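You operate a simulated robot arm through the tools that you are given. There is no shell and no other tool. Be economical: measure what you need, move in short steps, check, and stop when the job is done.

You run a simulated robot arm. Do the job below in one go: nothing can be reset, and whatever is moved stays where it is left.

Task
Put things in order on the workbench. At the end: the small green brush stands on top of the green wiping block; the purple yoghurt tub stands where the small white brush stood; the small white brush stands where the small green brush stood; the white rubber packer stands where the purple yoghurt tub stood; whatever was shut is shut again. Leave all else as you found it, and nothing knocked over.

It is judged by the outcome, as a careful person would: the job done as asked, and still so three seconds after it is handed in. It fails if anything else is knocked over, pushed out of place, dropped, spilled or broken.

Robot
A 6-joint arm with a two-finger parallel gripper, fixed in place. Base frame: the origin is at the foot of the arm, x ahead of it, y to its left, z up; the work surface is at about z = 0.9. Readings come in m, degrees, newtons and seconds.
With the tool pointing down near the work surface it reaches from about 0.24 to 0.66 m from the base axis. Its first joint turns from -66.0 to 66.0 degrees. Payload 2.9 kg.
Tool frame: the origin (TCP) lies between the finger pads and is the grasp point; the fingertips stand 0.03 m ahead of it; z points along the fingers, y is the line along which they close. The gripper opens to 0.11 m. The fingers are 0.02 m wide and 0.01 m thick; the gripper's body (0.048 by 0.112 m) begins 0.055 m behind the TCP.
Orientation is that of the tool frame in the base frame, as a unit quaternion [x, y, z, w]. With the fingers straight down and closing along the base's y, the tool's x points along the base's -x, its y along +y and its z along -z.

Tools
- The arm moves only by the tool step_arm. Its argument "targets" is a list of rows, each a list of 7 numbers: the turn, a rotation vector about the tool's x, y, z in units of 120 degrees (1.0 is 120 degrees), then the shift along the tool's x, y, z in units of 300 mm (1.0 is 300 mm), then the opening, from 0 (shut) to 1 (fully open). In form: [[ax, ay, az, dx, dy, dz, grip], ...]. A call has 1 to 12 rows; each row is the pose to reach, as a shift and turn from the pose commanded when the call began, along the tool's axes at that moment. A call with a number of a shift or a turn outside -1 to 1 is refused whole. Rows are played at 5 a second. More than 0.05 m and 8.6 degrees between two rows, or a gripper value outside its range, and nothing of the call is played. Where a pose cannot be reached the arm comes as near as it can. A force on the tool above 40 N (or 10 N above the force at the start of the call, whichever is more), or a blocked arm, ends the call early, and 0.2 s more pass. Each finger travels about 0.108 m/s and halts on what it meets, pressing with about 44 N; the grip force reading is that of the motor and also rises with nothing between the fingers. The clock runs only during rows and for 0.2 s after the last one: add rows that repeat a pose to give the fingers time. It gives the time, the measured TCP pose, the force on the tool (base axes), the opening and the grip force at its end, in the units of the frame above (readings bear some noise), and new pictures: "pictures" is both (left out), scene, wrist or none.
- Cameras (640 x 400 px; columns grow to the right, rows downward): "scene" is fixed at [0.0832, 0.4577, 1.3634]; the picture's right is [-0.55, -0.84, 0.00], its down [-0.63, 0.41, -0.65] and it looks along [0.55, -0.36, -0.76] (base axes); focal length 214 px, centre (320, 200). "wrist" rides on the gripper at [0.072, 0.017, -0.103] in the tool frame; the picture's right is [-0.23, 0.97, 0.00], its down [-0.76, -0.18, -0.62] and it looks along [-0.61, -0.14, 0.78] (tool axes); focal length 222 px, centre (320, 200). There is no depth. A picture from a camera that has moved, and an enlarged one, comes with that camera's place and axes in the base frame and with its lens.
- enlarge(camera, box): a new picture of the part [left, top, right, bottom] of that camera's present view, enlarged. No time passes.
- hand_in(): hands the job in; it is judged then, once.

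Go step by step. Nothing tells you positions but the pictures and the camera data: compare them with the known pose of the tool, close in by small moves and look again before you grip or let go. The budget is 120 turns and 200 pictures, counting those below and the enlarged ones. Unless the task says otherwise, let go and move clear before handing in, and close with one line.

The tools are called after "Call:" by a JSON object that holds its "api" and its "payload". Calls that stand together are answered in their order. step_arm: Moves the arm, as the interface text tells. Its arguments: {"type":"object","properties":{"targets":{"type":"array","items":{"type":"array","items":{"type":"number"}}},"pictures":{"type":"string","enum":["both","scene","wrist","none"]}},"required":["targets"]} The other tools are called the same way: enlarge (camera, box) takes an enlarged picture of a part of a camera's view; hand_in () hands the job in.

At the start:

```text
time: 0.0
ee_pos: [0.3885, 0.0035, 1.1664]
ee_rot: [0.0, 1.0, 0.0, 0.0]
force: [-0.7, 0.5, 1.2]
gripper_width: 0.11
gripper_force: 0.1
```

scene: 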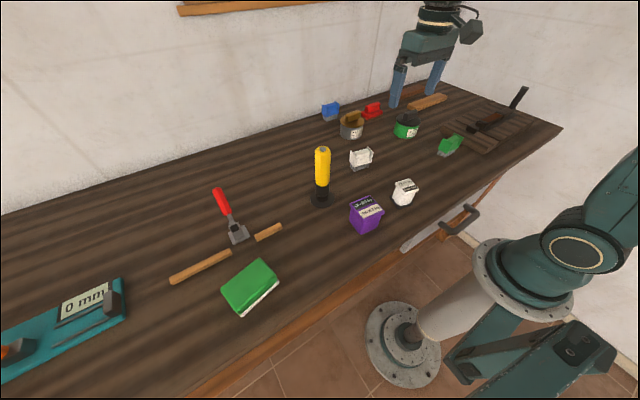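
wrist: 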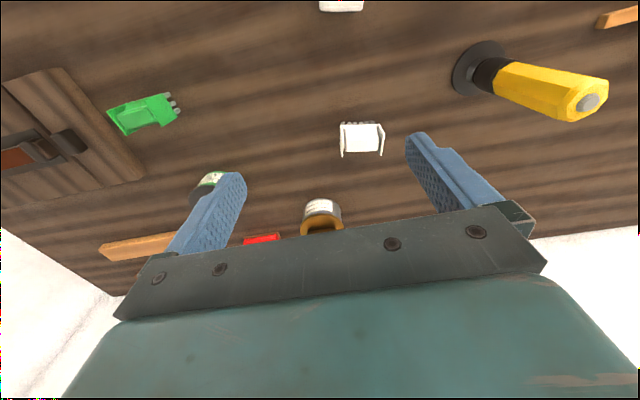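

I see a bench with the purple tub, a white block (probably the packer or the brush), a green brush, a green wiping block and others. I'll enlarge the views to identify the objects.

Call:
{"api": "enlarge", "payload": {"camera": "scene", "box": [300, 80, 480, 240]}}

Call:
{"api": "enlarge", "payload": {"camera": "scene", "box": [160, 170, 320, 330]}}

Call:
{"api": "enlarge", "payload": {"camera": "wrist", "box": [80, 0, 400, 200]}}

```text
2.50 times, centred on (390, 160) of scene
camera zoom: at [0.0832, 0.4577, 1.3634], right [-0.55, -0.84, 0.0], down [-0.63, 0.41, -0.65], along [0.55, -0.36, -0.76], focal length 536 px, centre (145, 300)
```

zoom: 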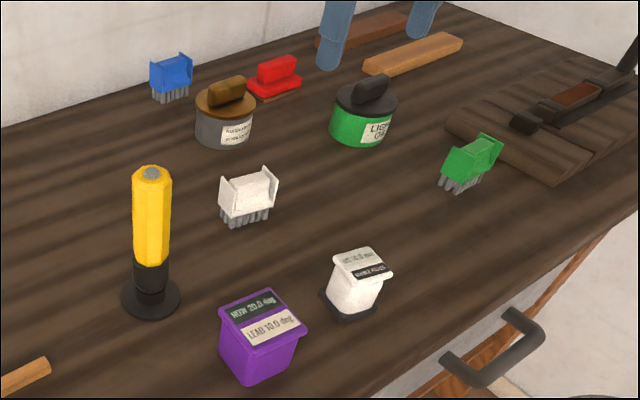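

```text
2.50 times, centred on (240, 250) of scene
camera zoom: at [0.0832, 0.4577, 1.3634], right [-0.55, -0.84, 0.0], down [-0.63, 0.41, -0.65], along [0.55, -0.36, -0.76], focal length 536 px, centre (520, 75)
```

zoom: 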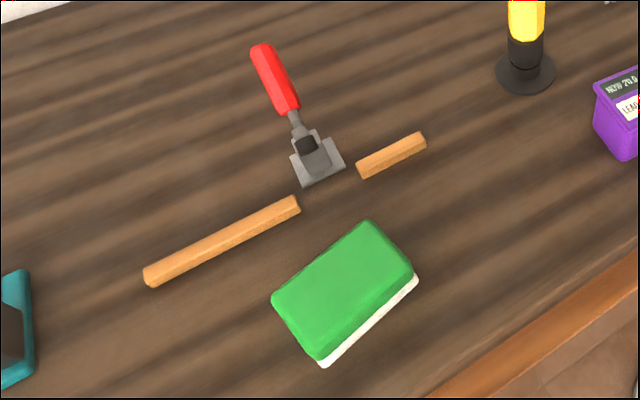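

```text
2.00 times, centred on (240, 100) of wrist
camera zoom: at [0.3167, 0.0203, 1.2691], right [0.23, 0.97, 0.0], down [0.76, -0.18, 0.62], along [0.61, -0.14, -0.78], focal length 444 px, centre (480, 400)
```

zoom: 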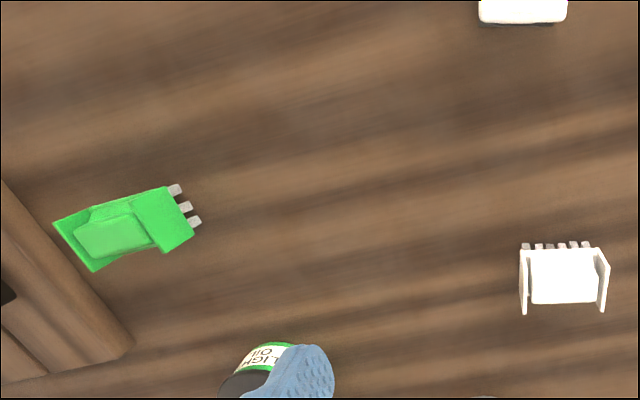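

I need finer detail on the labels and the drawer.

Call:
{"api": "enlarge", "payload": {"camera": "scene", "box": [340, 170, 430, 240]}}

Call:
{"api": "enlarge", "payload": {"camera": "scene", "box": [380, 160, 520, 280]}}

Call:
{"api": "enlarge", "payload": {"camera": "scene", "box": [310, 90, 400, 180]}}

Call:
{"api": "enlarge", "payload": {"camera": "scene", "box": [0, 260, 160, 390]}}

```text
5.71 times, centred on (385, 205) of scene
camera zoom: at [0.0832, 0.4577, 1.3634], right [-0.55, -0.84, 0.0], down [-0.63, 0.41, -0.65], along [0.55, -0.36, -0.76], focal length 1226 px, centre (-51, 171)
```

zoom: 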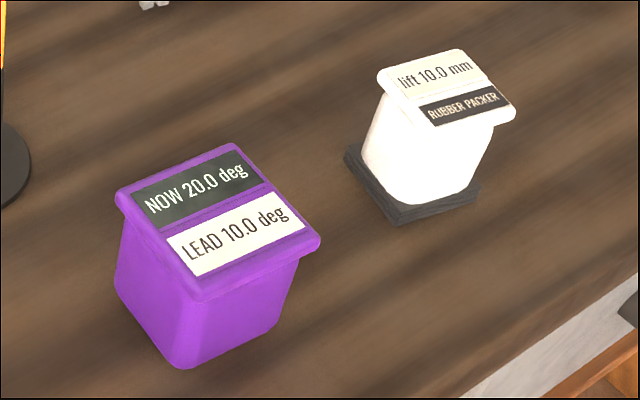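

```text
3.33 times, centred on (450, 220) of scene
camera zoom: at [0.0832, 0.4577, 1.3634], right [-0.55, -0.84, 0.0], down [-0.63, 0.41, -0.65], along [0.55, -0.36, -0.76], focal length 715 px, centre (-113, 133)
```

zoom: 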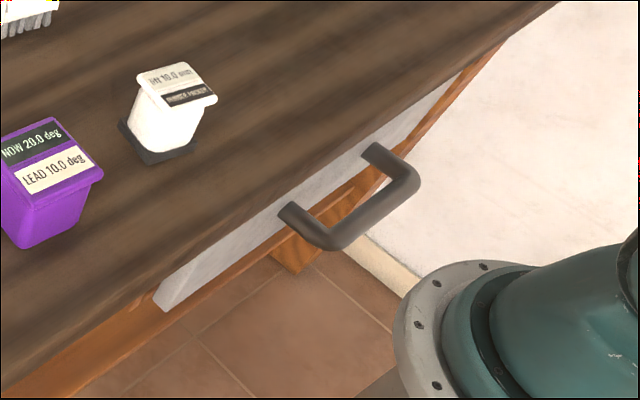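

```text
4.44 times, centred on (355, 135) of scene
camera zoom: at [0.0832, 0.4577, 1.3634], right [-0.55, -0.84, 0.0], down [-0.63, 0.41, -0.65], along [0.55, -0.36, -0.76], focal length 953 px, centre (164, 489)
```

zoom: 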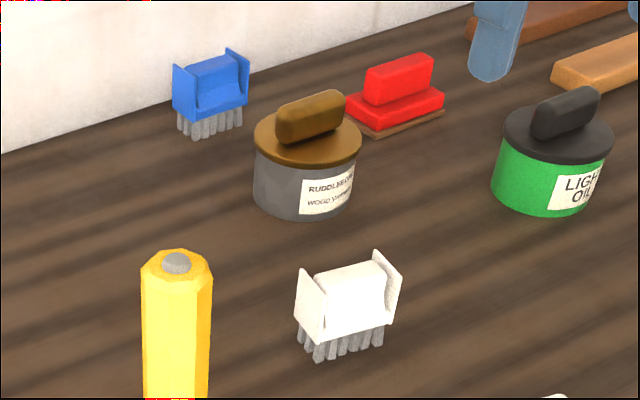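

```text
3.08 times, centred on (80, 325) of scene
camera zoom: at [0.0832, 0.4577, 1.3634], right [-0.55, -0.84, 0.0], down [-0.63, 0.41, -0.65], along [0.55, -0.36, -0.76], focal length 660 px, centre (1058, -185)
```

zoom: 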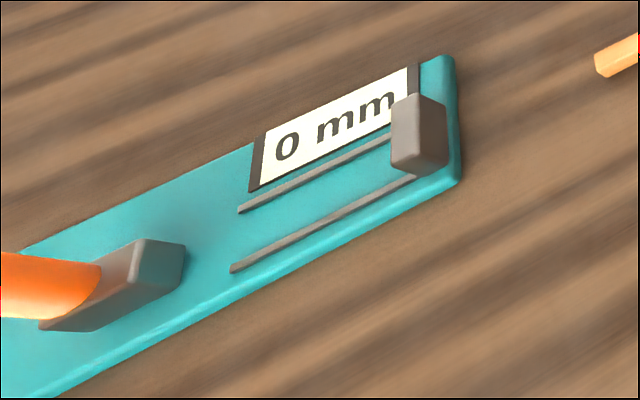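

The labelled white cup is the packer, and the moves form a chain needing no temporary spot: green brush to block, white brush, tub, packer. I put the green brush near (0.356, -0.254), so I'll go above it and look.

Call:
{"api": "step_arm", "payload": {"targets": [[0, 0, 0, 0.018, -0.143, 0.0425, 1], [0, 0, 0, 0.036, -0.286, 0.085, 1], [0, 0, 0, 0.054, -0.429, 0.1275, 1], [0, 0, 0, 0.072, -0.572, 0.17, 1], [0, 0, 0, 0.09, -0.715, 0.2125, 1], [0, 0, 0, 0.108, -0.858, 0.255, 1], [0, 0, 0, 0.108, -0.858, 0.255, 1]], "pictures": "both"}}

```text
time: 1.6
ee_pos: [0.3577, -0.254, 1.0897]
ee_rot: [0.0, 1.0, 0.0, 0.0]
force: [-0.2, 1.3, 0.7]
gripper_width: 0.1102
gripper_force: 0.1
camera wrist: at [0.2849, -0.238, 1.1931], right [0.23, 0.97, 0.0], down [0.76, -0.18, 0.62], along [0.61, -0.14, -0.78], focal length 222 px, centre (320, 200)
```

scene: 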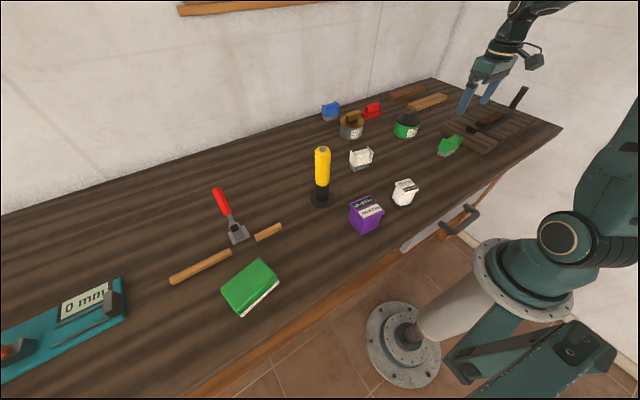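
wrist: 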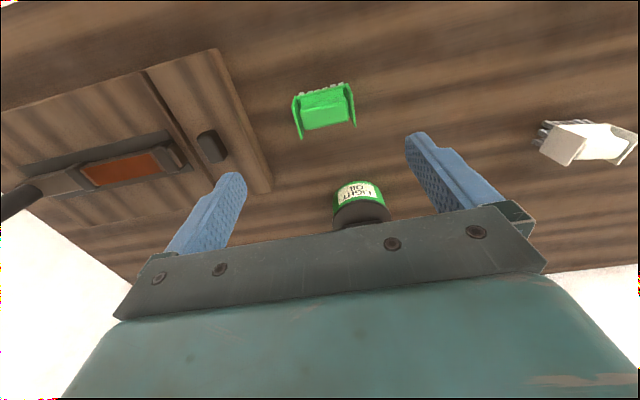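

The green brush is ahead of the fingers; I'll enlarge it to find its centre and axis.

Call:
{"api": "enlarge", "payload": {"camera": "wrist", "box": [260, 60, 400, 150]}}

Call:
{"api": "enlarge", "payload": {"camera": "scene", "box": [400, 110, 500, 180]}}

```text
4.44 times, centred on (330, 105) of wrist
camera zoom: at [0.2849, -0.238, 1.1931], right [0.23, 0.97, 0.0], down [0.76, -0.18, 0.62], along [0.61, -0.14, -0.78], focal length 987 px, centre (276, 622)
```

zoom: 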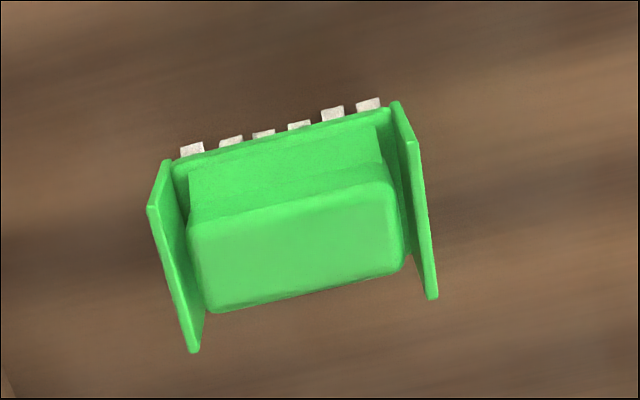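

```text
5.71 times, centred on (450, 145) of scene
camera zoom: at [0.0833, 0.4577, 1.3634], right [-0.55, -0.84, 0.0], down [-0.63, 0.41, -0.65], along [0.55, -0.36, -0.76], focal length 1226 px, centre (-423, 514)
```

zoom: 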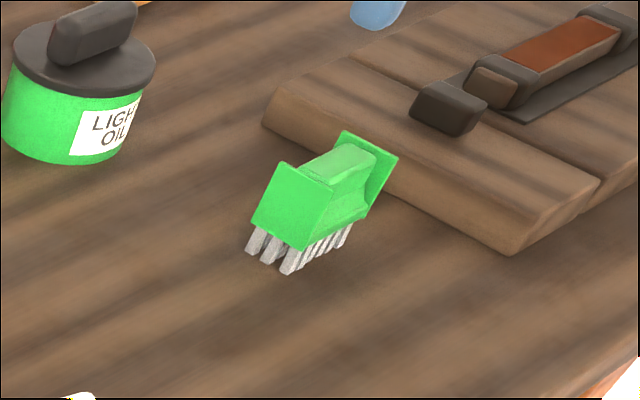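

The brush's end plates face ±y, about 60 mm apart, with its centre near (0.360, -0.252) and its top near z=0.955. I'll descend partway, narrowing the opening a little, and check.

Call:
{"api": "step_arm", "payload": {"targets": [[0, 0, 0, -0.003, 0.003, 0.15, 0.9], [0, 0, 0, -0.007, 0.007, 0.3, 0.85], [0, 0, 0, -0.007, 0.007, 0.3, 0.85]], "pictures": "both"}}

Call:
{"api": "enlarge", "payload": {"camera": "scene", "box": [400, 80, 520, 180]}}

```text
time: 2.4
ee_pos: [0.3597, -0.2512, 0.9989]
ee_rot: [-0.001, 1.0, 0.0, 0.0]
force: [0.2, -0.4, -0.3]
gripper_width: 0.0934
gripper_force: 0.0
camera wrist: at [0.2868, -0.2349, 1.102], right [0.23, 0.97, 0.0], down [0.76, -0.18, 0.62], along [0.61, -0.14, -0.78], focal length 222 px, centre (320, 200)
```

scene: 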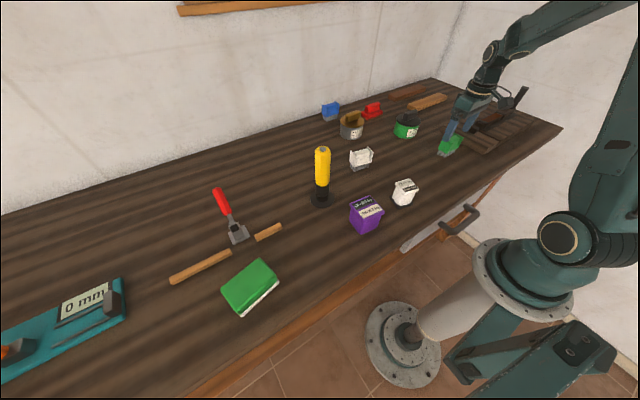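
wrist: 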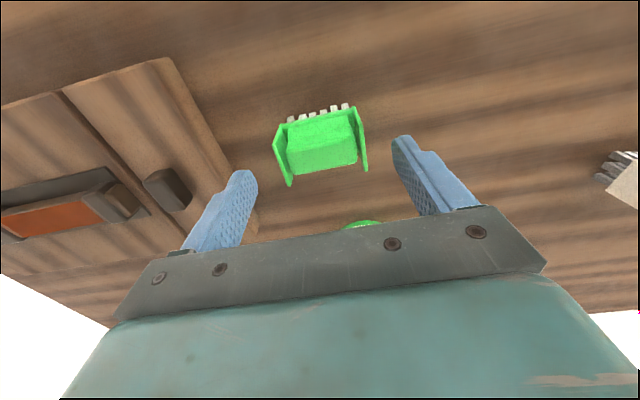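

```text
4.00 times, centred on (460, 130) of scene
camera zoom: at [0.0832, 0.4577, 1.3634], right [-0.55, -0.84, 0.0], down [-0.63, 0.41, -0.65], along [0.55, -0.36, -0.76], focal length 858 px, centre (-240, 480)
```

zoom: 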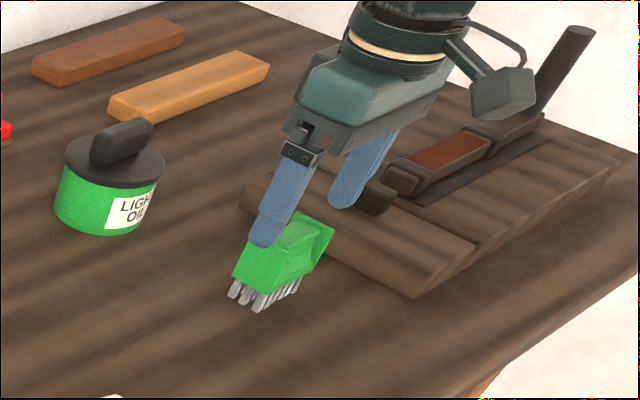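

The brush triangulates to a centre of (0.358, -0.2505), with its top at 0.958, about 58 mm wide and no noticeable yaw. I'll descend to z 0.945 and close on it.

Call:
{"api": "step_arm", "payload": {"targets": [[0, 0, 0, 0.006, 0.002, 0.09, 0.85], [0, 0, 0, 0.006, 0.002, 0.18, 0.85], [0, 0, 0, 0.006, 0.002, 0.18, 0.85]], "pictures": "both"}}

Call:
{"api": "enlarge", "payload": {"camera": "scene", "box": [400, 80, 520, 180]}}

```text
time: 3.2
ee_pos: [0.3575, -0.2502, 0.9455]
ee_rot: [0.0, 1.0, -0.001, -0.001]
force: [0.2, -0.1, -0.1]
gripper_width: 0.0935
gripper_force: 0.1
camera wrist: at [0.2851, -0.2342, 1.049], right [0.23, 0.97, 0.0], down [0.76, -0.18, 0.62], along [0.61, -0.14, -0.78], focal length 222 px, centre (320, 200)
```

scene: 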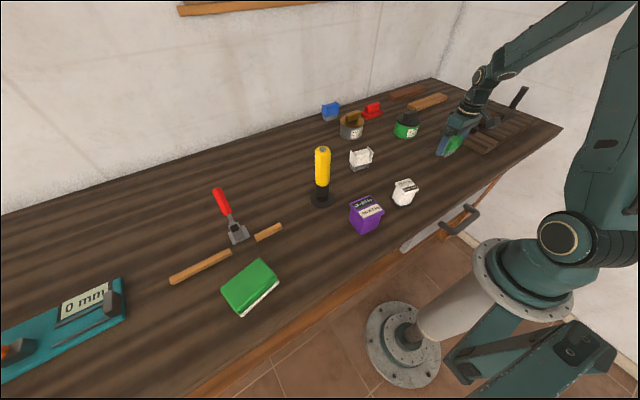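
wrist: 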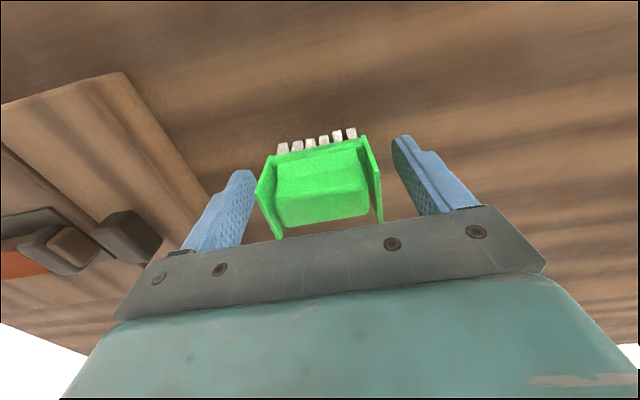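

```text
4.00 times, centred on (460, 130) of scene
camera zoom: at [0.0832, 0.4577, 1.3634], right [-0.55, -0.84, 0.0], down [-0.63, 0.41, -0.65], along [0.55, -0.36, -0.76], focal length 858 px, centre (-240, 480)
```

zoom: 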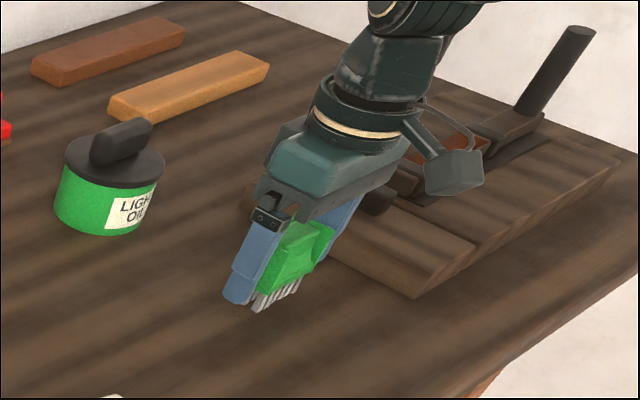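

The brush centre is about 1.5 mm to -y of the tool, so I'll shift by that and close.

Call:
{"api": "step_arm", "payload": {"targets": [[0, 0, 0, 0, -0.005, 0, 0.85], [0, 0, 0, 0, -0.005, 0, 0.6], [0, 0, 0, 0, -0.005, 0, 0.4], [0, 0, 0, 0, -0.005, 0, 0.3], [0, 0, 0, 0, -0.005, 0, 0.3]], "pictures": "wrist"}}

```text
time: 4.4
ee_pos: [0.3581, -0.2522, 0.9468]
ee_rot: [0.0, 1.0, 0.0, 0.0]
force: [-0.3, 0.7, -0.6]
gripper_width: 0.059
gripper_force: 44.2
camera wrist: at [0.285, -0.2357, 1.0491], right [0.23, 0.97, 0.0], down [0.76, -0.18, 0.62], along [0.61, -0.14, -0.78], focal length 222 px, centre (320, 200)
```

wrist: 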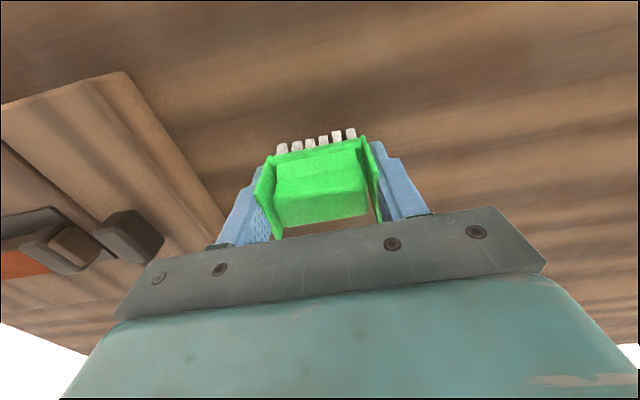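

I have it, at 59 mm opening. I'll lift it straight up to z≈1.15.

Call:
{"api": "step_arm", "payload": {"targets": [[0, 0, 0, 0, 0, -0.07, 0.3], [0, 0, 0, 0, 0, -0.18, 0.3], [0, 0, 0, 0, 0, -0.32, 0.3], [0, 0, 0, 0, 0, -0.46, 0.3], [0, 0, 0, 0, 0, -0.6, 0.3], [0, 0, 0, 0, 0, -0.683, 0.3], [0, 0, 0, 0, 0, -0.683, 0.3]], "pictures": "both"}}

```text
time: 6.0
ee_pos: [0.3561, -0.2513, 1.1517]
ee_rot: [0.0, 1.0, 0.0, -0.001]
force: [0.1, 0.6, 0.6]
gripper_width: 0.059
gripper_force: 43.5
camera wrist: at [0.2842, -0.2356, 1.2539], right [0.23, 0.97, 0.0], down [0.76, -0.18, 0.62], along [0.61, -0.14, -0.78], focal length 222 px, centre (320, 200)
```

scene: 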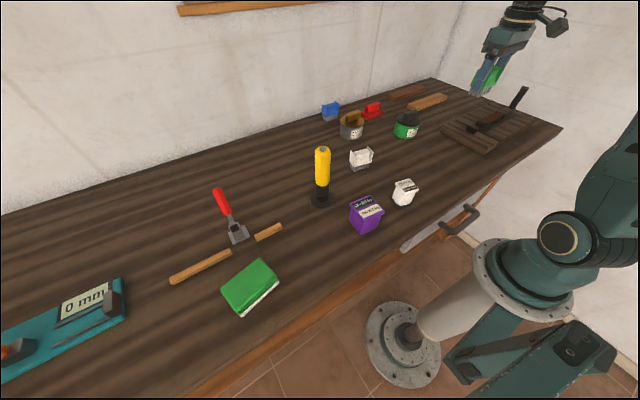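
wrist: 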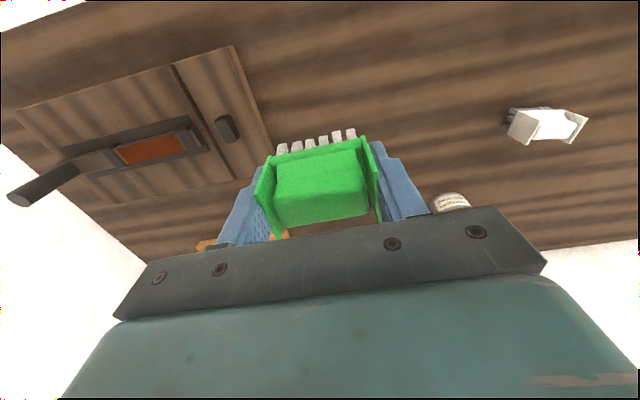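

Brush held firmly. I'll carry it leftwards toward the block at this height.

Call:
{"api": "step_arm", "payload": {"targets": [[0, 0, 0, 0, 0.08, 0, 0.3], [0, 0, 0, 0, 0.22, 0, 0.3], [0, 0, 0, 0, 0.37, 0, 0.3], [0, 0, 0, 0, 0.52, 0, 0.3], [0, 0, 0, 0, 0.67, 0, 0.3], [0, 0, 0, 0, 0.82, 0, 0.3], [0, 0, 0, 0, 0.95, 0, 0.3], [0, 0, 0, 0, 1.0, 0, 0.3]], "pictures": "wrist"}}

Call:
{"api": "step_arm", "payload": {"targets": [[0, 0, 0, 0.02, 0.08, 0, 0.3], [0, 0, 0, 0.04, 0.22, 0, 0.3], [0, 0, 0, 0.06, 0.37, 0, 0.3], [0, 0, 0, 0.08, 0.52, 0, 0.3], [0, 0, 0, 0.1, 0.67, 0, 0.3], [0, 0, 0, 0.12, 0.82, 0, 0.3], [0, 0, 0, 0.12, 0.94, 0, 0.3], [0, 0, 0, 0.12, 0.94, 0, 0.3]], "pictures": "both"}}

```text
time: 7.8
ee_pos: [0.3558, 0.0479, 1.1501]
ee_rot: [0.001, 1.0, 0.0, 0.0]
force: [0.1, 0.0, -0.6]
gripper_width: 0.0592
gripper_force: 44.2
camera wrist: at [0.2846, 0.0637, 1.2534], right [0.23, 0.97, 0.0], down [0.76, -0.18, 0.62], along [0.61, -0.14, -0.78], focal length 222 px, centre (320, 200)
```

wrist: 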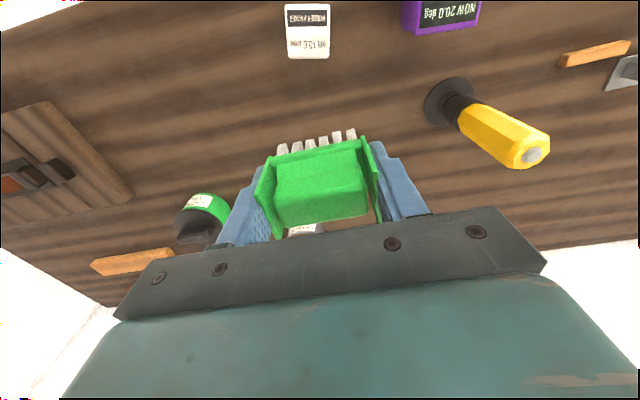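

```text
time: 9.6
ee_pos: [0.3211, 0.3301, 1.1514]
ee_rot: [0.0, 1.0, -0.001, 0.0]
force: [0.6, -0.3, -1.4]
gripper_width: 0.059
gripper_force: 44.1
camera wrist: at [0.2483, 0.3463, 1.254], right [0.23, 0.97, 0.0], down [0.76, -0.18, 0.62], along [0.61, -0.14, -0.78], focal length 222 px, centre (320, 200)
```

scene: 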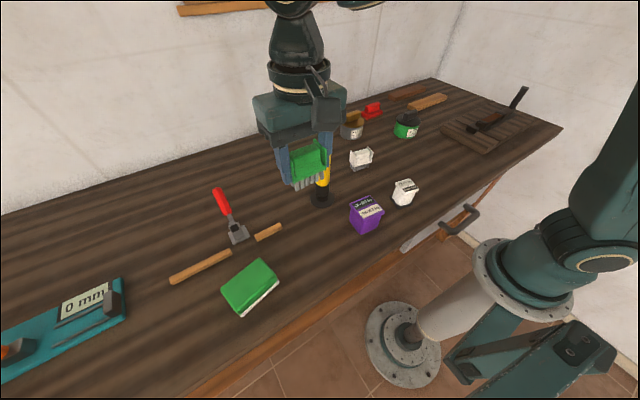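
wrist: 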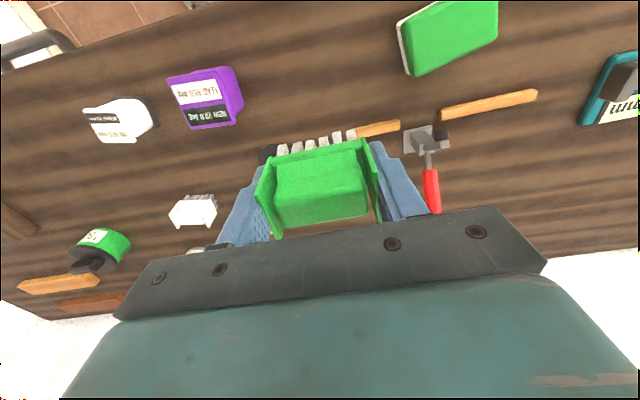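

The block is up-right in the wrist view. I'll move above my estimate of (0.29, 0.485) and look again.

Call:
{"api": "step_arm", "payload": {"targets": [[0, 0, 0, 0.03, 0.1, 0, 0.3], [0, 0, 0, 0.06, 0.25, 0, 0.3], [0, 0, 0, 0.09, 0.4, 0, 0.3], [0, 0, 0, 0.105, 0.515, 0, 0.3], [0, 0, 0, 0.105, 0.515, 0, 0.3]], "pictures": "both"}}

Call:
{"api": "enlarge", "payload": {"camera": "wrist", "box": [220, 60, 480, 220]}}

Call:
{"api": "enlarge", "payload": {"camera": "scene", "box": [200, 240, 300, 330]}}

```text
time: 10.8
ee_pos: [0.2876, 0.4845, 1.1494]
ee_rot: [0.0, 1.0, 0.0, 0.0]
force: [-0.5, -0.4, -1.2]
gripper_width: 0.059
gripper_force: 44.3
camera wrist: at [0.2154, 0.5011, 1.2527], right [0.23, 0.97, 0.0], down [0.76, -0.18, 0.62], along [0.61, -0.14, -0.78], focal length 222 px, centre (320, 200)
```

scene: 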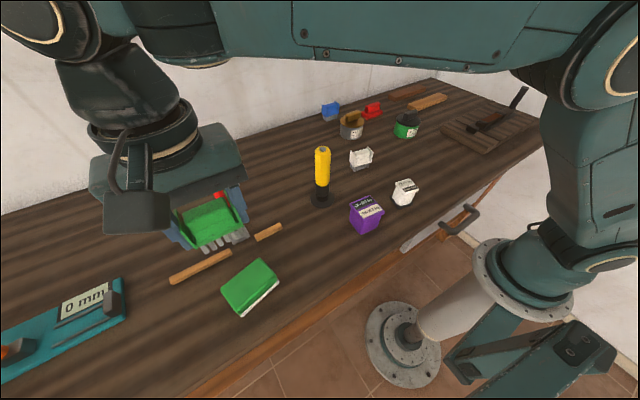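
wrist: 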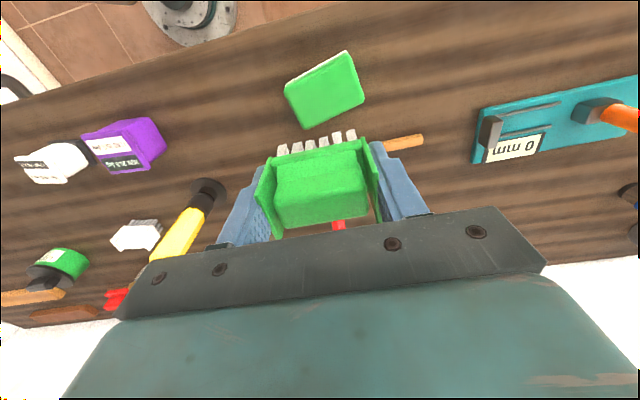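

```text
2.46 times, centred on (350, 140) of wrist
camera zoom: at [0.2154, 0.5011, 1.2527], right [0.23, 0.97, 0.0], down [0.76, -0.18, 0.62], along [0.61, -0.14, -0.78], focal length 547 px, centre (246, 348)
```

zoom: 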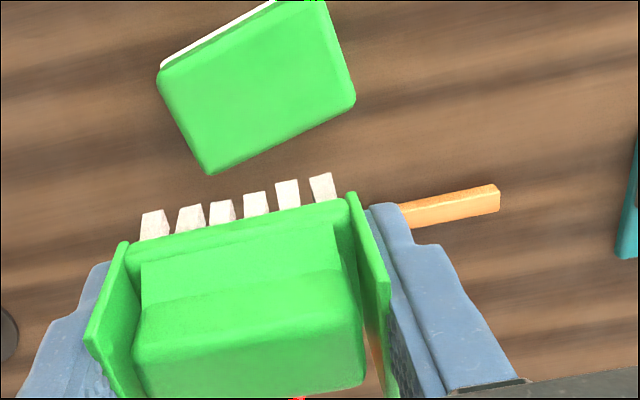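

```text
4.44 times, centred on (250, 285) of scene
camera zoom: at [0.0832, 0.4577, 1.3634], right [-0.55, -0.84, 0.0], down [-0.63, 0.41, -0.65], along [0.55, -0.36, -0.76], focal length 953 px, centre (631, -178)
```

zoom: 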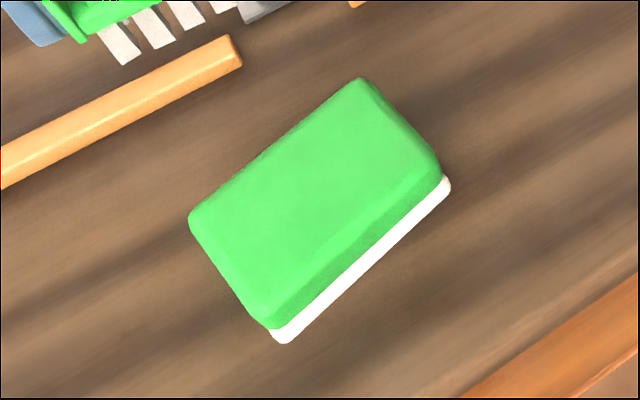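

The block's top centre is about (0.287, 0.4925), top near z 0.94, with its long axis turned about 14° from +y. I'll turn the brush to match, centre it and descend to z 1.03 to check.

Call:
{"api": "step_arm", "payload": {"targets": [[0, 0, -0.058, 0.004, 0.014, 0.0, 0.3], [0, 0, -0.117, 0.007, 0.027, 0.05, 0.3], [0, 0, -0.117, 0.007, 0.027, 0.18, 0.3], [0, 0, -0.117, 0.007, 0.027, 0.3, 0.3], [0, 0, -0.117, 0.007, 0.027, 0.4, 0.3], [0, 0, -0.117, 0.007, 0.027, 0.4, 0.3]], "pictures": "both"}}

Call:
{"api": "enlarge", "payload": {"camera": "scene", "box": [180, 210, 320, 330]}}

Call:
{"api": "enlarge", "payload": {"camera": "wrist", "box": [220, 60, 480, 220]}}

```text
time: 12.2
ee_pos: [0.2864, 0.4928, 1.0293]
ee_rot: [-0.122, 0.993, 0.001, 0.0]
force: [0.3, -0.3, -0.8]
gripper_width: 0.059
gripper_force: 44.0
camera wrist: at [0.2129, 0.4911, 1.133], right [-0.02, 1.0, 0.0], down [0.78, 0.01, 0.62], along [0.62, 0.01, -0.78], focal length 222 px, centre (320, 200)
```

scene: 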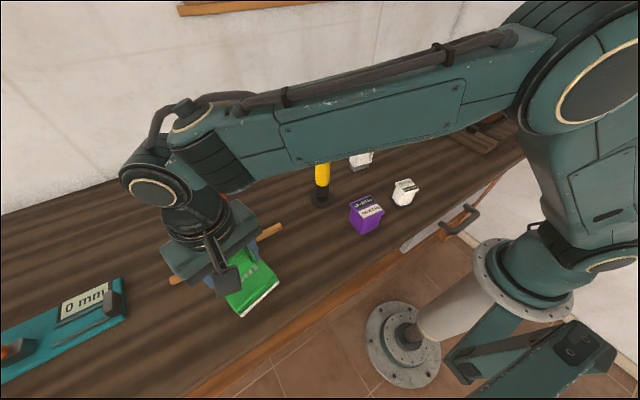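
wrist: 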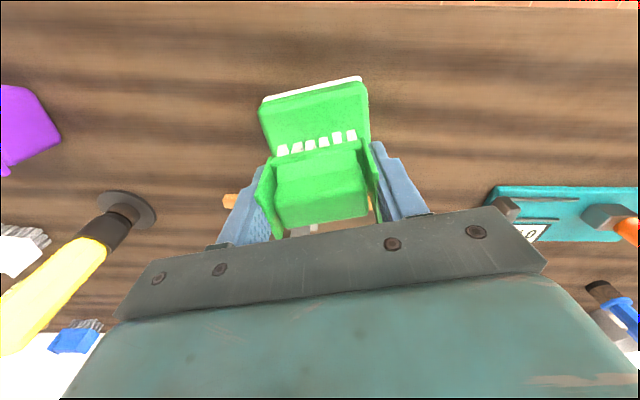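

```text
3.33 times, centred on (250, 270) of scene
camera zoom: at [0.0833, 0.4577, 1.3634], right [-0.55, -0.84, 0.0], down [-0.63, 0.41, -0.65], along [0.55, -0.36, -0.76], focal length 715 px, centre (553, -33)
```

zoom: 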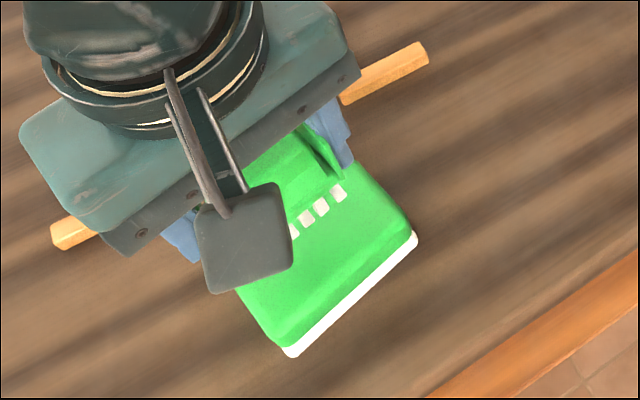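

```text
2.46 times, centred on (350, 140) of wrist
camera zoom: at [0.2129, 0.4911, 1.133], right [-0.02, 1.0, 0.0], down [0.78, 0.01, 0.62], along [0.62, 0.01, -0.78], focal length 547 px, centre (246, 348)
```

zoom: 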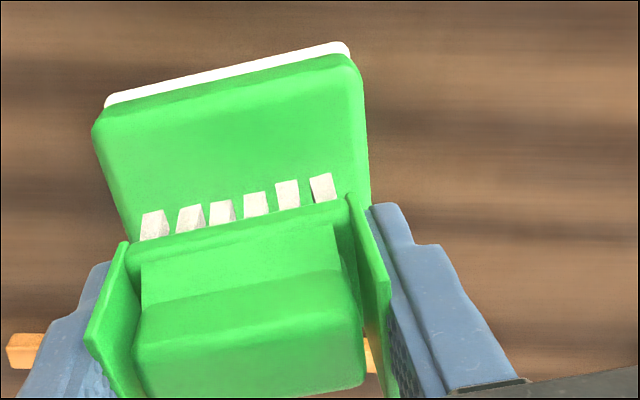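

The brush is aligned with the block. I'll lower it to z≈0.997 and then in small steps, watching the force.

Call:
{"api": "step_arm", "payload": {"targets": [[0, 0, 0, -0.006, -0.005, 0.05, 0.3], [0, 0, 0, -0.006, -0.005, 0.1, 0.3], [0, 0, 0, -0.006, -0.005, 0.115, 0.3], [0, 0, 0, -0.006, -0.005, 0.115, 0.3]], "pictures": "wrist"}}

Call:
{"api": "enlarge", "payload": {"camera": "scene", "box": [200, 240, 300, 330]}}

```text
time: 13.2
ee_pos: [0.289, 0.4909, 0.9966]
ee_rot: [-0.122, 0.993, 0.0, 0.0]
force: [0.0, 0.4, -0.7]
gripper_width: 0.0591
gripper_force: 43.8
camera wrist: at [0.215, 0.4899, 1.0987], right [-0.02, 1.0, 0.0], down [0.78, 0.01, 0.62], along [0.62, 0.01, -0.78], focal length 222 px, centre (320, 200)
```

wrist: 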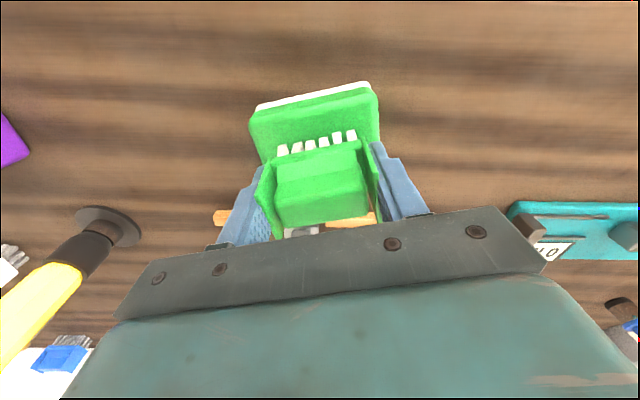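

```text
4.44 times, centred on (250, 285) of scene
camera zoom: at [0.0833, 0.4577, 1.3634], right [-0.55, -0.84, 0.0], down [-0.63, 0.41, -0.65], along [0.55, -0.36, -0.76], focal length 953 px, centre (631, -178)
```

zoom: 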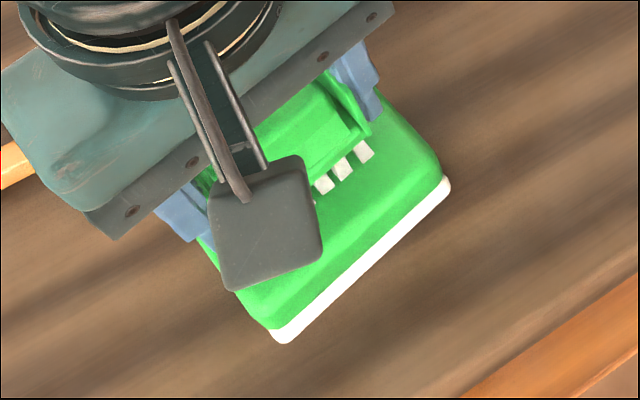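

Still no contact. I'll continue in 2 mm steps.

Call:
{"api": "step_arm", "payload": {"targets": [[0, 0, 0, 0, 0, 0.007, 0.3], [0, 0, 0, 0, 0, 0.013, 0.3], [0, 0, 0, 0, 0, 0.02, 0.3], [0, 0, 0, 0, 0, 0.027, 0.3], [0, 0, 0, 0, 0, 0.027, 0.3]], "pictures": "none"}}

```text
time: 14.4
ee_pos: [0.2891, 0.4913, 0.9898]
ee_rot: [-0.123, 0.992, 0.001, 0.001]
force: [-2.9, -3.6, 16.7]
gripper_width: 0.059
gripper_force: 43.3
```

Contact at 0.99 with about 17 N. I'll ease up slightly and open the fingers.

Call:
{"api": "step_arm", "payload": {"targets": [[0, 0, 0, 0, 0, -0.003, 0.3], [0, 0, 0, 0, 0, -0.003, 0.56], [0, 0, 0, 0, 0, -0.003, 0.62], [0, 0, 0, 0, 0, -0.003, 0.75], [0, 0, 0, 0, 0, -0.003, 0.75]], "pictures": "wrist"}}

```text
time: 15.6
ee_pos: [0.2886, 0.4917, 0.9898]
ee_rot: [-0.122, 0.993, 0.0, 0.0]
force: [0.0, -0.3, -0.5]
gripper_width: 0.0827
gripper_force: 0.1
camera wrist: at [0.2152, 0.4896, 1.0917], right [-0.02, 1.0, 0.0], down [0.78, 0.01, 0.62], along [0.62, 0.01, -0.78], focal length 222 px, centre (320, 200)
```

wrist: 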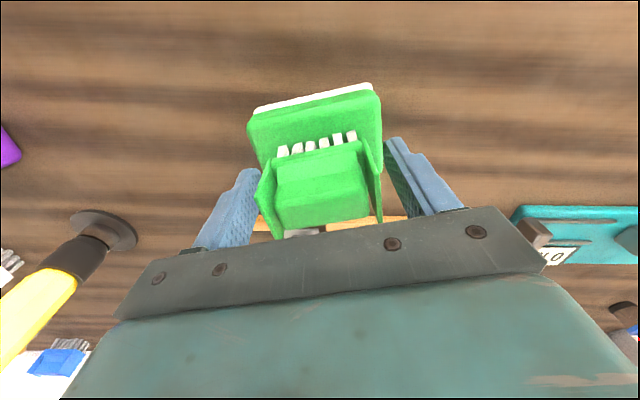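

The brush stands on the block, released. I'll rise straight up to about z 1.15 and turn the tool back.

Call:
{"api": "step_arm", "payload": {"targets": [[0, 0, 0, 0, 0, -0.07, 0.8], [0, 0, 0, 0, 0, -0.2, 0.85], [0, 0, 0, 0, 0, -0.33, 0.85], [0, 0, 0.058, 0, 0, -0.46, 0.85], [0, 0, 0.117, 0, 0, -0.54, 0.85], [0, 0, 0.117, 0, 0, -0.54, 0.85]], "pictures": "both"}}

Call:
{"api": "enlarge", "payload": {"camera": "wrist", "box": [230, 30, 410, 150]}}

```text
time: 17.0
ee_pos: [0.2893, 0.4909, 1.1516]
ee_rot: [0.0, 1.0, 0.0, -0.001]
force: [-0.6, 0.9, -0.5]
gripper_width: 0.0933
gripper_force: 0.1
camera wrist: at [0.2167, 0.5076, 1.2541], right [0.23, 0.97, 0.0], down [0.76, -0.18, 0.62], along [0.61, -0.14, -0.78], focal length 222 px, centre (320, 200)
```

scene: 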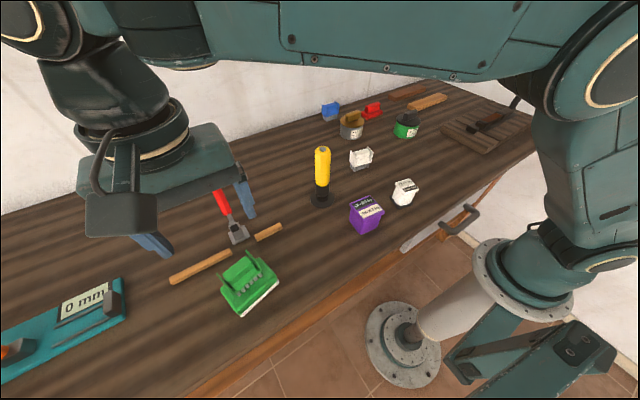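
wrist: 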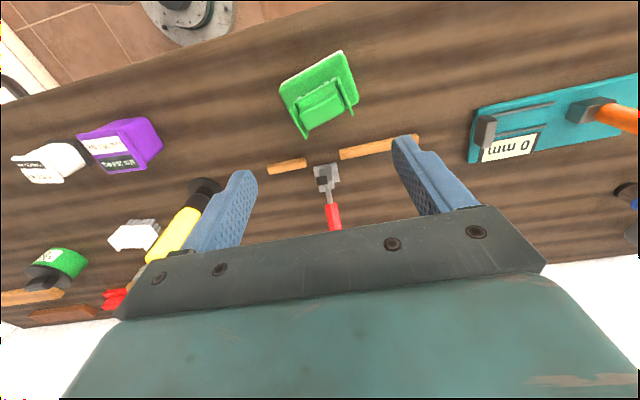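

```text
3.33 times, centred on (320, 90) of wrist
camera zoom: at [0.2167, 0.5076, 1.2541], right [0.23, 0.97, 0.0], down [0.76, -0.18, 0.62], along [0.61, -0.14, -0.78], focal length 740 px, centre (320, 567)
```

zoom: 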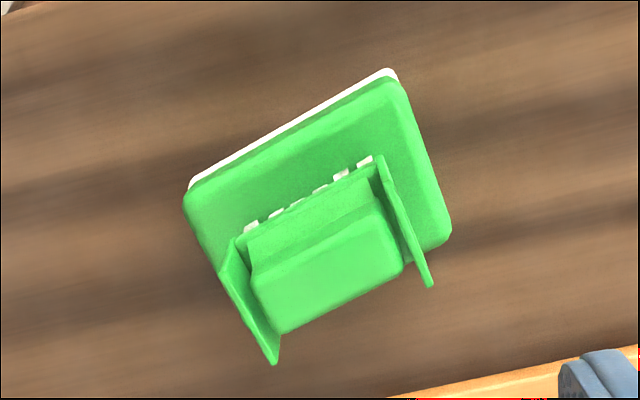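

The green brush stands squarely on the block. Next I'll go to the white brush near (0.466, 0.047), keeping clear of the yellow handle.

Call:
{"api": "step_arm", "payload": {"targets": [[0, 0, 0, -0.01, -0.08, -0.07, 0.85], [0, 0, 0, -0.02, -0.22, -0.07, 0.85], [0, 0, 0, -0.03, -0.37, -0.07, 0.85], [0, 0, 0, -0.04, -0.52, -0.07, 0.85], [0, 0, 0, -0.05, -0.67, -0.07, 0.85], [0, 0, 0, -0.06, -0.82, -0.07, 0.85], [0, 0, 0, -0.07, -0.97, -0.07, 0.85]], "pictures": "none"}}

Call:
{"api": "step_arm", "payload": {"targets": [[0, 0, 0, -0.08, -0.1, 0, 0.85], [0, 0, 0, -0.16, -0.2, 0.0, 0.85], [0, 0, 0, -0.24, -0.3, 0.05, 0.85], [0, 0, 0, -0.32, -0.41, 0.12, 0.85], [0, 0, 0, -0.4, -0.51, 0.19, 0.85], [0, 0, 0, -0.43, -0.51, 0.25, 0.85], [0, 0, 0, -0.43, -0.51, 0.25, 0.85]], "pictures": "both"}}

Call:
{"api": "enlarge", "payload": {"camera": "wrist", "box": [220, 60, 420, 200]}}

```text
time: 18.6
ee_pos: [0.3089, 0.2007, 1.172]
ee_rot: [0.0, 1.0, 0.0, 0.0]
force: [-0.2, -0.2, 0.3]
gripper_width: 0.0936
gripper_force: 0.2
```

```text
time: 20.2
ee_pos: [0.4403, 0.0475, 1.0962]
ee_rot: [0.0, 1.0, 0.0, 0.0]
force: [0.0, -0.4, -0.8]
gripper_width: 0.0935
gripper_force: 0.1
camera wrist: at [0.3671, 0.0635, 1.1994], right [0.23, 0.97, 0.0], down [0.76, -0.18, 0.62], along [0.61, -0.14, -0.78], focal length 222 px, centre (320, 200)
```

scene: 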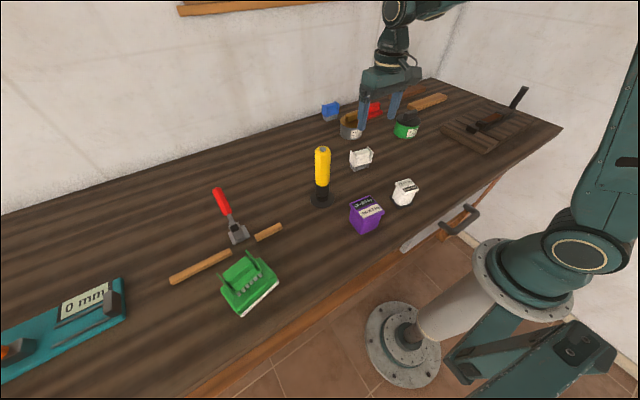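
wrist: 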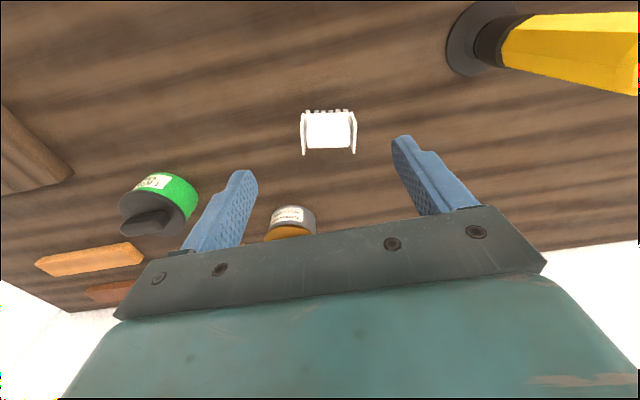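

```text
2.86 times, centred on (320, 130) of wrist
camera zoom: at [0.3671, 0.0635, 1.1994], right [0.23, 0.97, 0.0], down [0.76, -0.18, 0.62], along [0.61, -0.14, -0.78], focal length 635 px, centre (320, 400)
```

zoom: 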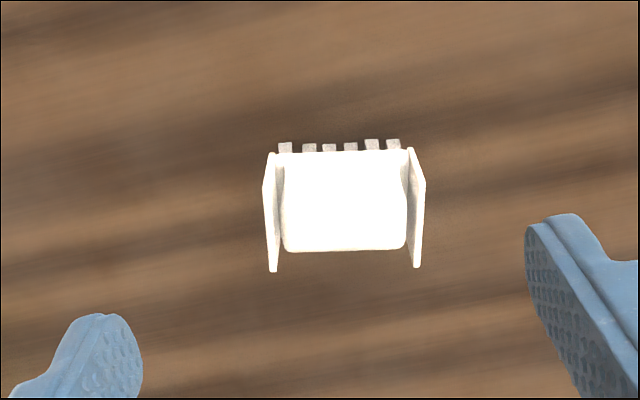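

The white brush centre is about (0.472, 0.050), yawed about -12°. I'll centre on it, turn and descend to z 1.0.

Call:
{"api": "step_arm", "payload": {"targets": [[0, 0, 0.05, -0.053, 0.004, 0.06, 0.85], [0, 0, 0.1, -0.106, 0.008, 0.16, 0.85], [0, 0, 0.1, -0.106, 0.008, 0.26, 0.85], [0, 0, 0.1, -0.106, 0.008, 0.32, 0.85], [0, 0, 0.1, -0.106, 0.008, 0.32, 0.85]], "pictures": "wrist"}}

Call:
{"api": "enlarge", "payload": {"camera": "wrist", "box": [220, 60, 420, 200]}}

Call:
{"api": "enlarge", "payload": {"camera": "scene", "box": [310, 70, 450, 190]}}

```text
time: 21.4
ee_pos: [0.4706, 0.05, 0.9993]
ee_rot: [0.104, 0.995, 0.0, 0.0]
force: [0.2, -0.1, 0.0]
gripper_width: 0.0934
gripper_force: 0.0
camera wrist: at [0.4042, 0.0806, 1.1034], right [0.42, 0.91, 0.0], down [0.71, -0.33, 0.62], along [0.56, -0.26, -0.78], focal length 222 px, centre (320, 200)
```

wrist: 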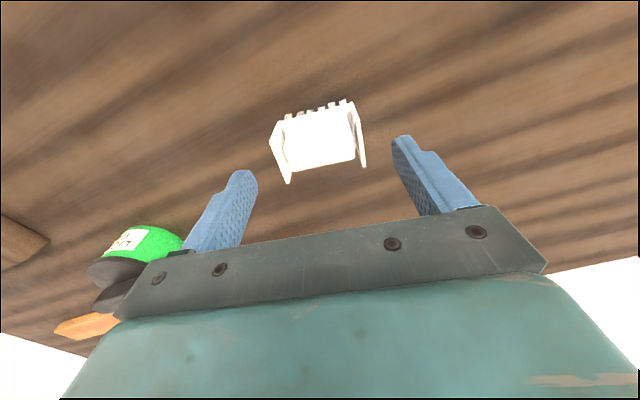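

```text
2.86 times, centred on (320, 130) of wrist
camera zoom: at [0.4042, 0.0806, 1.1034], right [0.42, 0.91, 0.0], down [0.71, -0.33, 0.62], along [0.56, -0.26, -0.78], focal length 635 px, centre (320, 400)
```

zoom: 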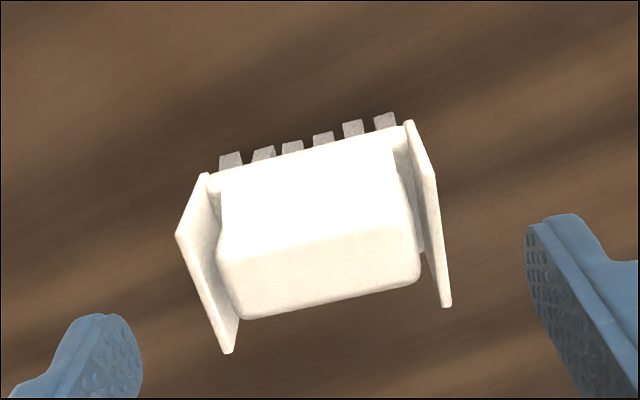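

```text
3.33 times, centred on (380, 130) of scene
camera zoom: at [0.0833, 0.4577, 1.3634], right [-0.55, -0.84, 0.0], down [-0.63, 0.41, -0.65], along [0.55, -0.36, -0.76], focal length 715 px, centre (120, 433)
```

zoom: 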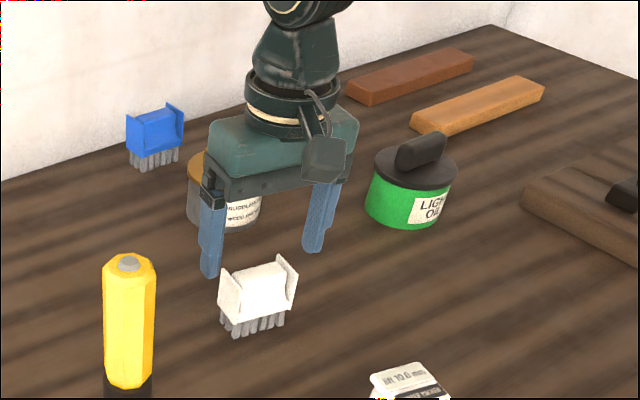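

The tool is centred and aligned to within a millimetre. I'll descend to z 0.945 and close.

Call:
{"api": "step_arm", "payload": {"targets": [[0, 0, 0, 0, -0.002, 0.09, 0.85], [0, 0, 0, 0, -0.002, 0.18, 0.85], [0, 0, 0, 0, -0.002, 0.18, 0.85], [0, 0, 0, 0, -0.002, 0.18, 0.6], [0, 0, 0, 0, -0.002, 0.18, 0.4], [0, 0, 0, 0, -0.002, 0.18, 0.3], [0, 0, 0, 0, -0.002, 0.18, 0.3]], "pictures": "wrist"}}

```text
time: 23.0
ee_pos: [0.4721, 0.0498, 0.947]
ee_rot: [0.104, 0.995, 0.0, 0.0]
force: [-0.3, 0.7, -0.1]
gripper_width: 0.0591
gripper_force: 44.3
camera wrist: at [0.4045, 0.0805, 1.0492], right [0.42, 0.91, 0.0], down [0.71, -0.33, 0.62], along [0.56, -0.26, -0.78], focal length 222 px, centre (320, 200)
```

wrist: 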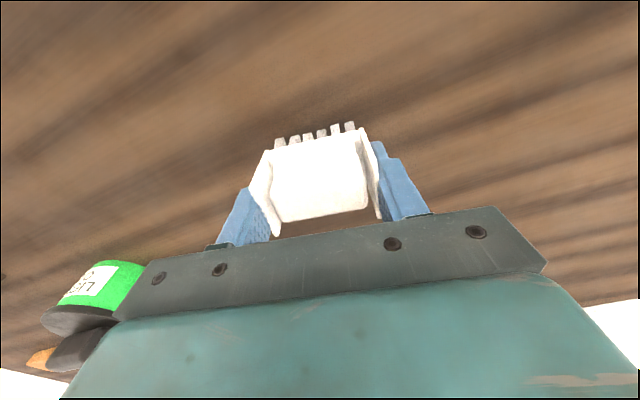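

Gripped at 59 mm. I'll lift and turn back to zero yaw, the green brush's original orientation.

Call:
{"api": "step_arm", "payload": {"targets": [[0, 0, 0, 0, 0, -0.07, 0.3], [0, 0, 0, 0, 0, -0.2, 0.3], [0, 0, 0, 0, 0, -0.34, 0.3], [0, 0, -0.05, 0, 0, -0.45, 0.3], [0, 0, -0.1, 0, 0, -0.517, 0.3], [0, 0, -0.1, 0, 0, -0.517, 0.3]], "pictures": "none"}}

Call:
{"api": "step_arm", "payload": {"targets": [[0, 0, 0, 0.03, -0.08, 0, 0.3], [0, 0, 0, 0.08, -0.22, 0, 0.3], [0, 0, 0, 0.13, -0.36, 0, 0.3], [0, 0, 0, 0.18, -0.5, 0, 0.3], [0, 0, 0, 0.23, -0.64, 0, 0.3], [0, 0, 0, 0.29, -0.78, 0, 0.3], [0, 0, 0, 0.34, -0.91, 0, 0.3], [0, 0, 0, 0.375, -1.0, 0, 0.3], [0, 0, 0, 0.375, -1.0, 0, 0.3]], "pictures": "both"}}

```text
time: 24.4
ee_pos: [0.4714, 0.05, 1.103]
ee_rot: [-0.001, 1.0, 0.001, 0.0]
force: [0.6, 0.0, -1.0]
gripper_width: 0.0591
gripper_force: 43.9
```

```text
time: 26.4
ee_pos: [0.3596, -0.2504, 1.1028]
ee_rot: [0.001, 1.0, 0.0, -0.001]
force: [-0.8, 0.0, -0.8]
gripper_width: 0.0589
gripper_force: 44.1
camera wrist: at [0.2871, -0.2352, 1.2052], right [0.23, 0.97, 0.0], down [0.76, -0.18, 0.62], along [0.61, -0.14, -0.78], focal length 222 px, centre (320, 200)
```

scene: 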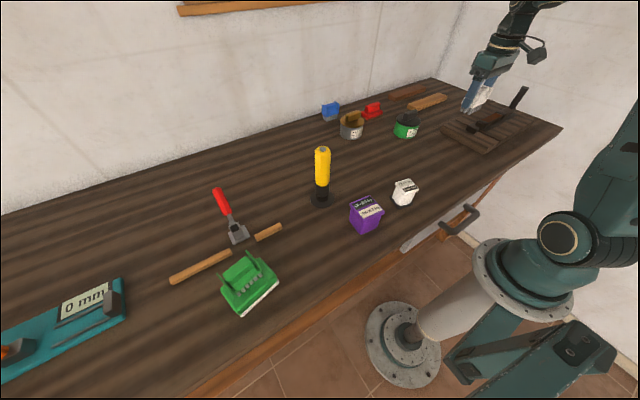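
wrist: 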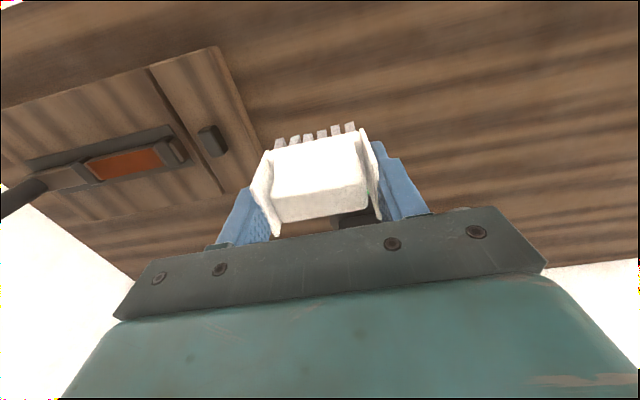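

I'm above the green brush's old spot. I'll descend to just above contact with the final alignment.

Call:
{"api": "step_arm", "payload": {"targets": [[0, 0, 0, 0.004, -0.005, 0.12, 0.3], [0, 0, 0, 0.004, -0.005, 0.25, 0.3], [0, 0, 0, 0.004, -0.005, 0.38, 0.3], [0, 0, 0, 0.004, -0.005, 0.47, 0.3], [0, 0, 0, 0.004, -0.005, 0.497, 0.3], [0, 0, 0, 0.004, -0.005, 0.497, 0.3]], "pictures": "none"}}

Call:
{"api": "step_arm", "payload": {"targets": [[0, 0, 0, 0, 0, 0.005, 0.3], [0, 0, 0, 0, 0, 0.01, 0.3], [0, 0, 0, 0, 0, 0.013, 0.3], [0, 0, 0, 0, 0, 0.013, 0.3]], "pictures": "wrist"}}

```text
time: 27.8
ee_pos: [0.3568, -0.2514, 0.9535]
ee_rot: [-0.001, 1.0, 0.0, 0.0]
force: [-0.4, 0.8, -1.2]
gripper_width: 0.0591
gripper_force: 43.9
```

```text
time: 28.8
ee_pos: [0.3592, -0.2522, 0.9493]
ee_rot: [0.0, 1.0, 0.0, 0.0]
force: [0.6, -0.4, -1.2]
gripper_width: 0.0588
gripper_force: 44.4
camera wrist: at [0.2851, -0.2361, 1.0518], right [0.23, 0.97, 0.0], down [0.76, -0.18, 0.62], along [0.61, -0.14, -0.78], focal length 222 px, centre (320, 200)
```

wrist: 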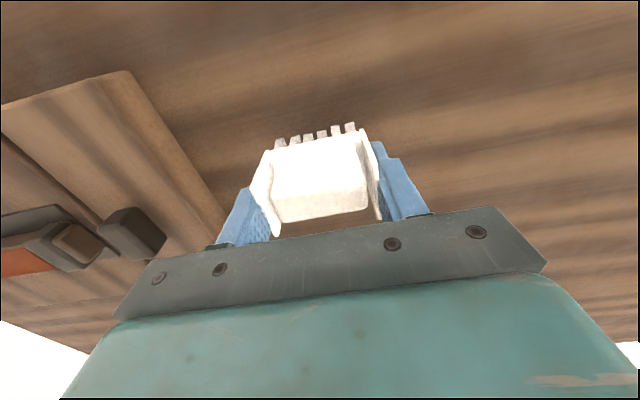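

About 2.5 mm remain to the pick height, so I'll go down to contact.

Call:
{"api": "step_arm", "payload": {"targets": [[0, 0, 0, 0, 0, 0.004, 0.3], [0, 0, 0, 0, 0, 0.008, 0.3], [0, 0, 0, 0, 0, 0.01, 0.3], [0, 0, 0, 0, 0, 0.01, 0.3]], "pictures": "none"}}

```text
time: 29.8
ee_pos: [0.3574, -0.2515, 0.9466]
ee_rot: [0.0, 1.0, 0.0, 0.0]
force: [0.0, 0.5, 1.7]
gripper_width: 0.0594
gripper_force: 44.2
```

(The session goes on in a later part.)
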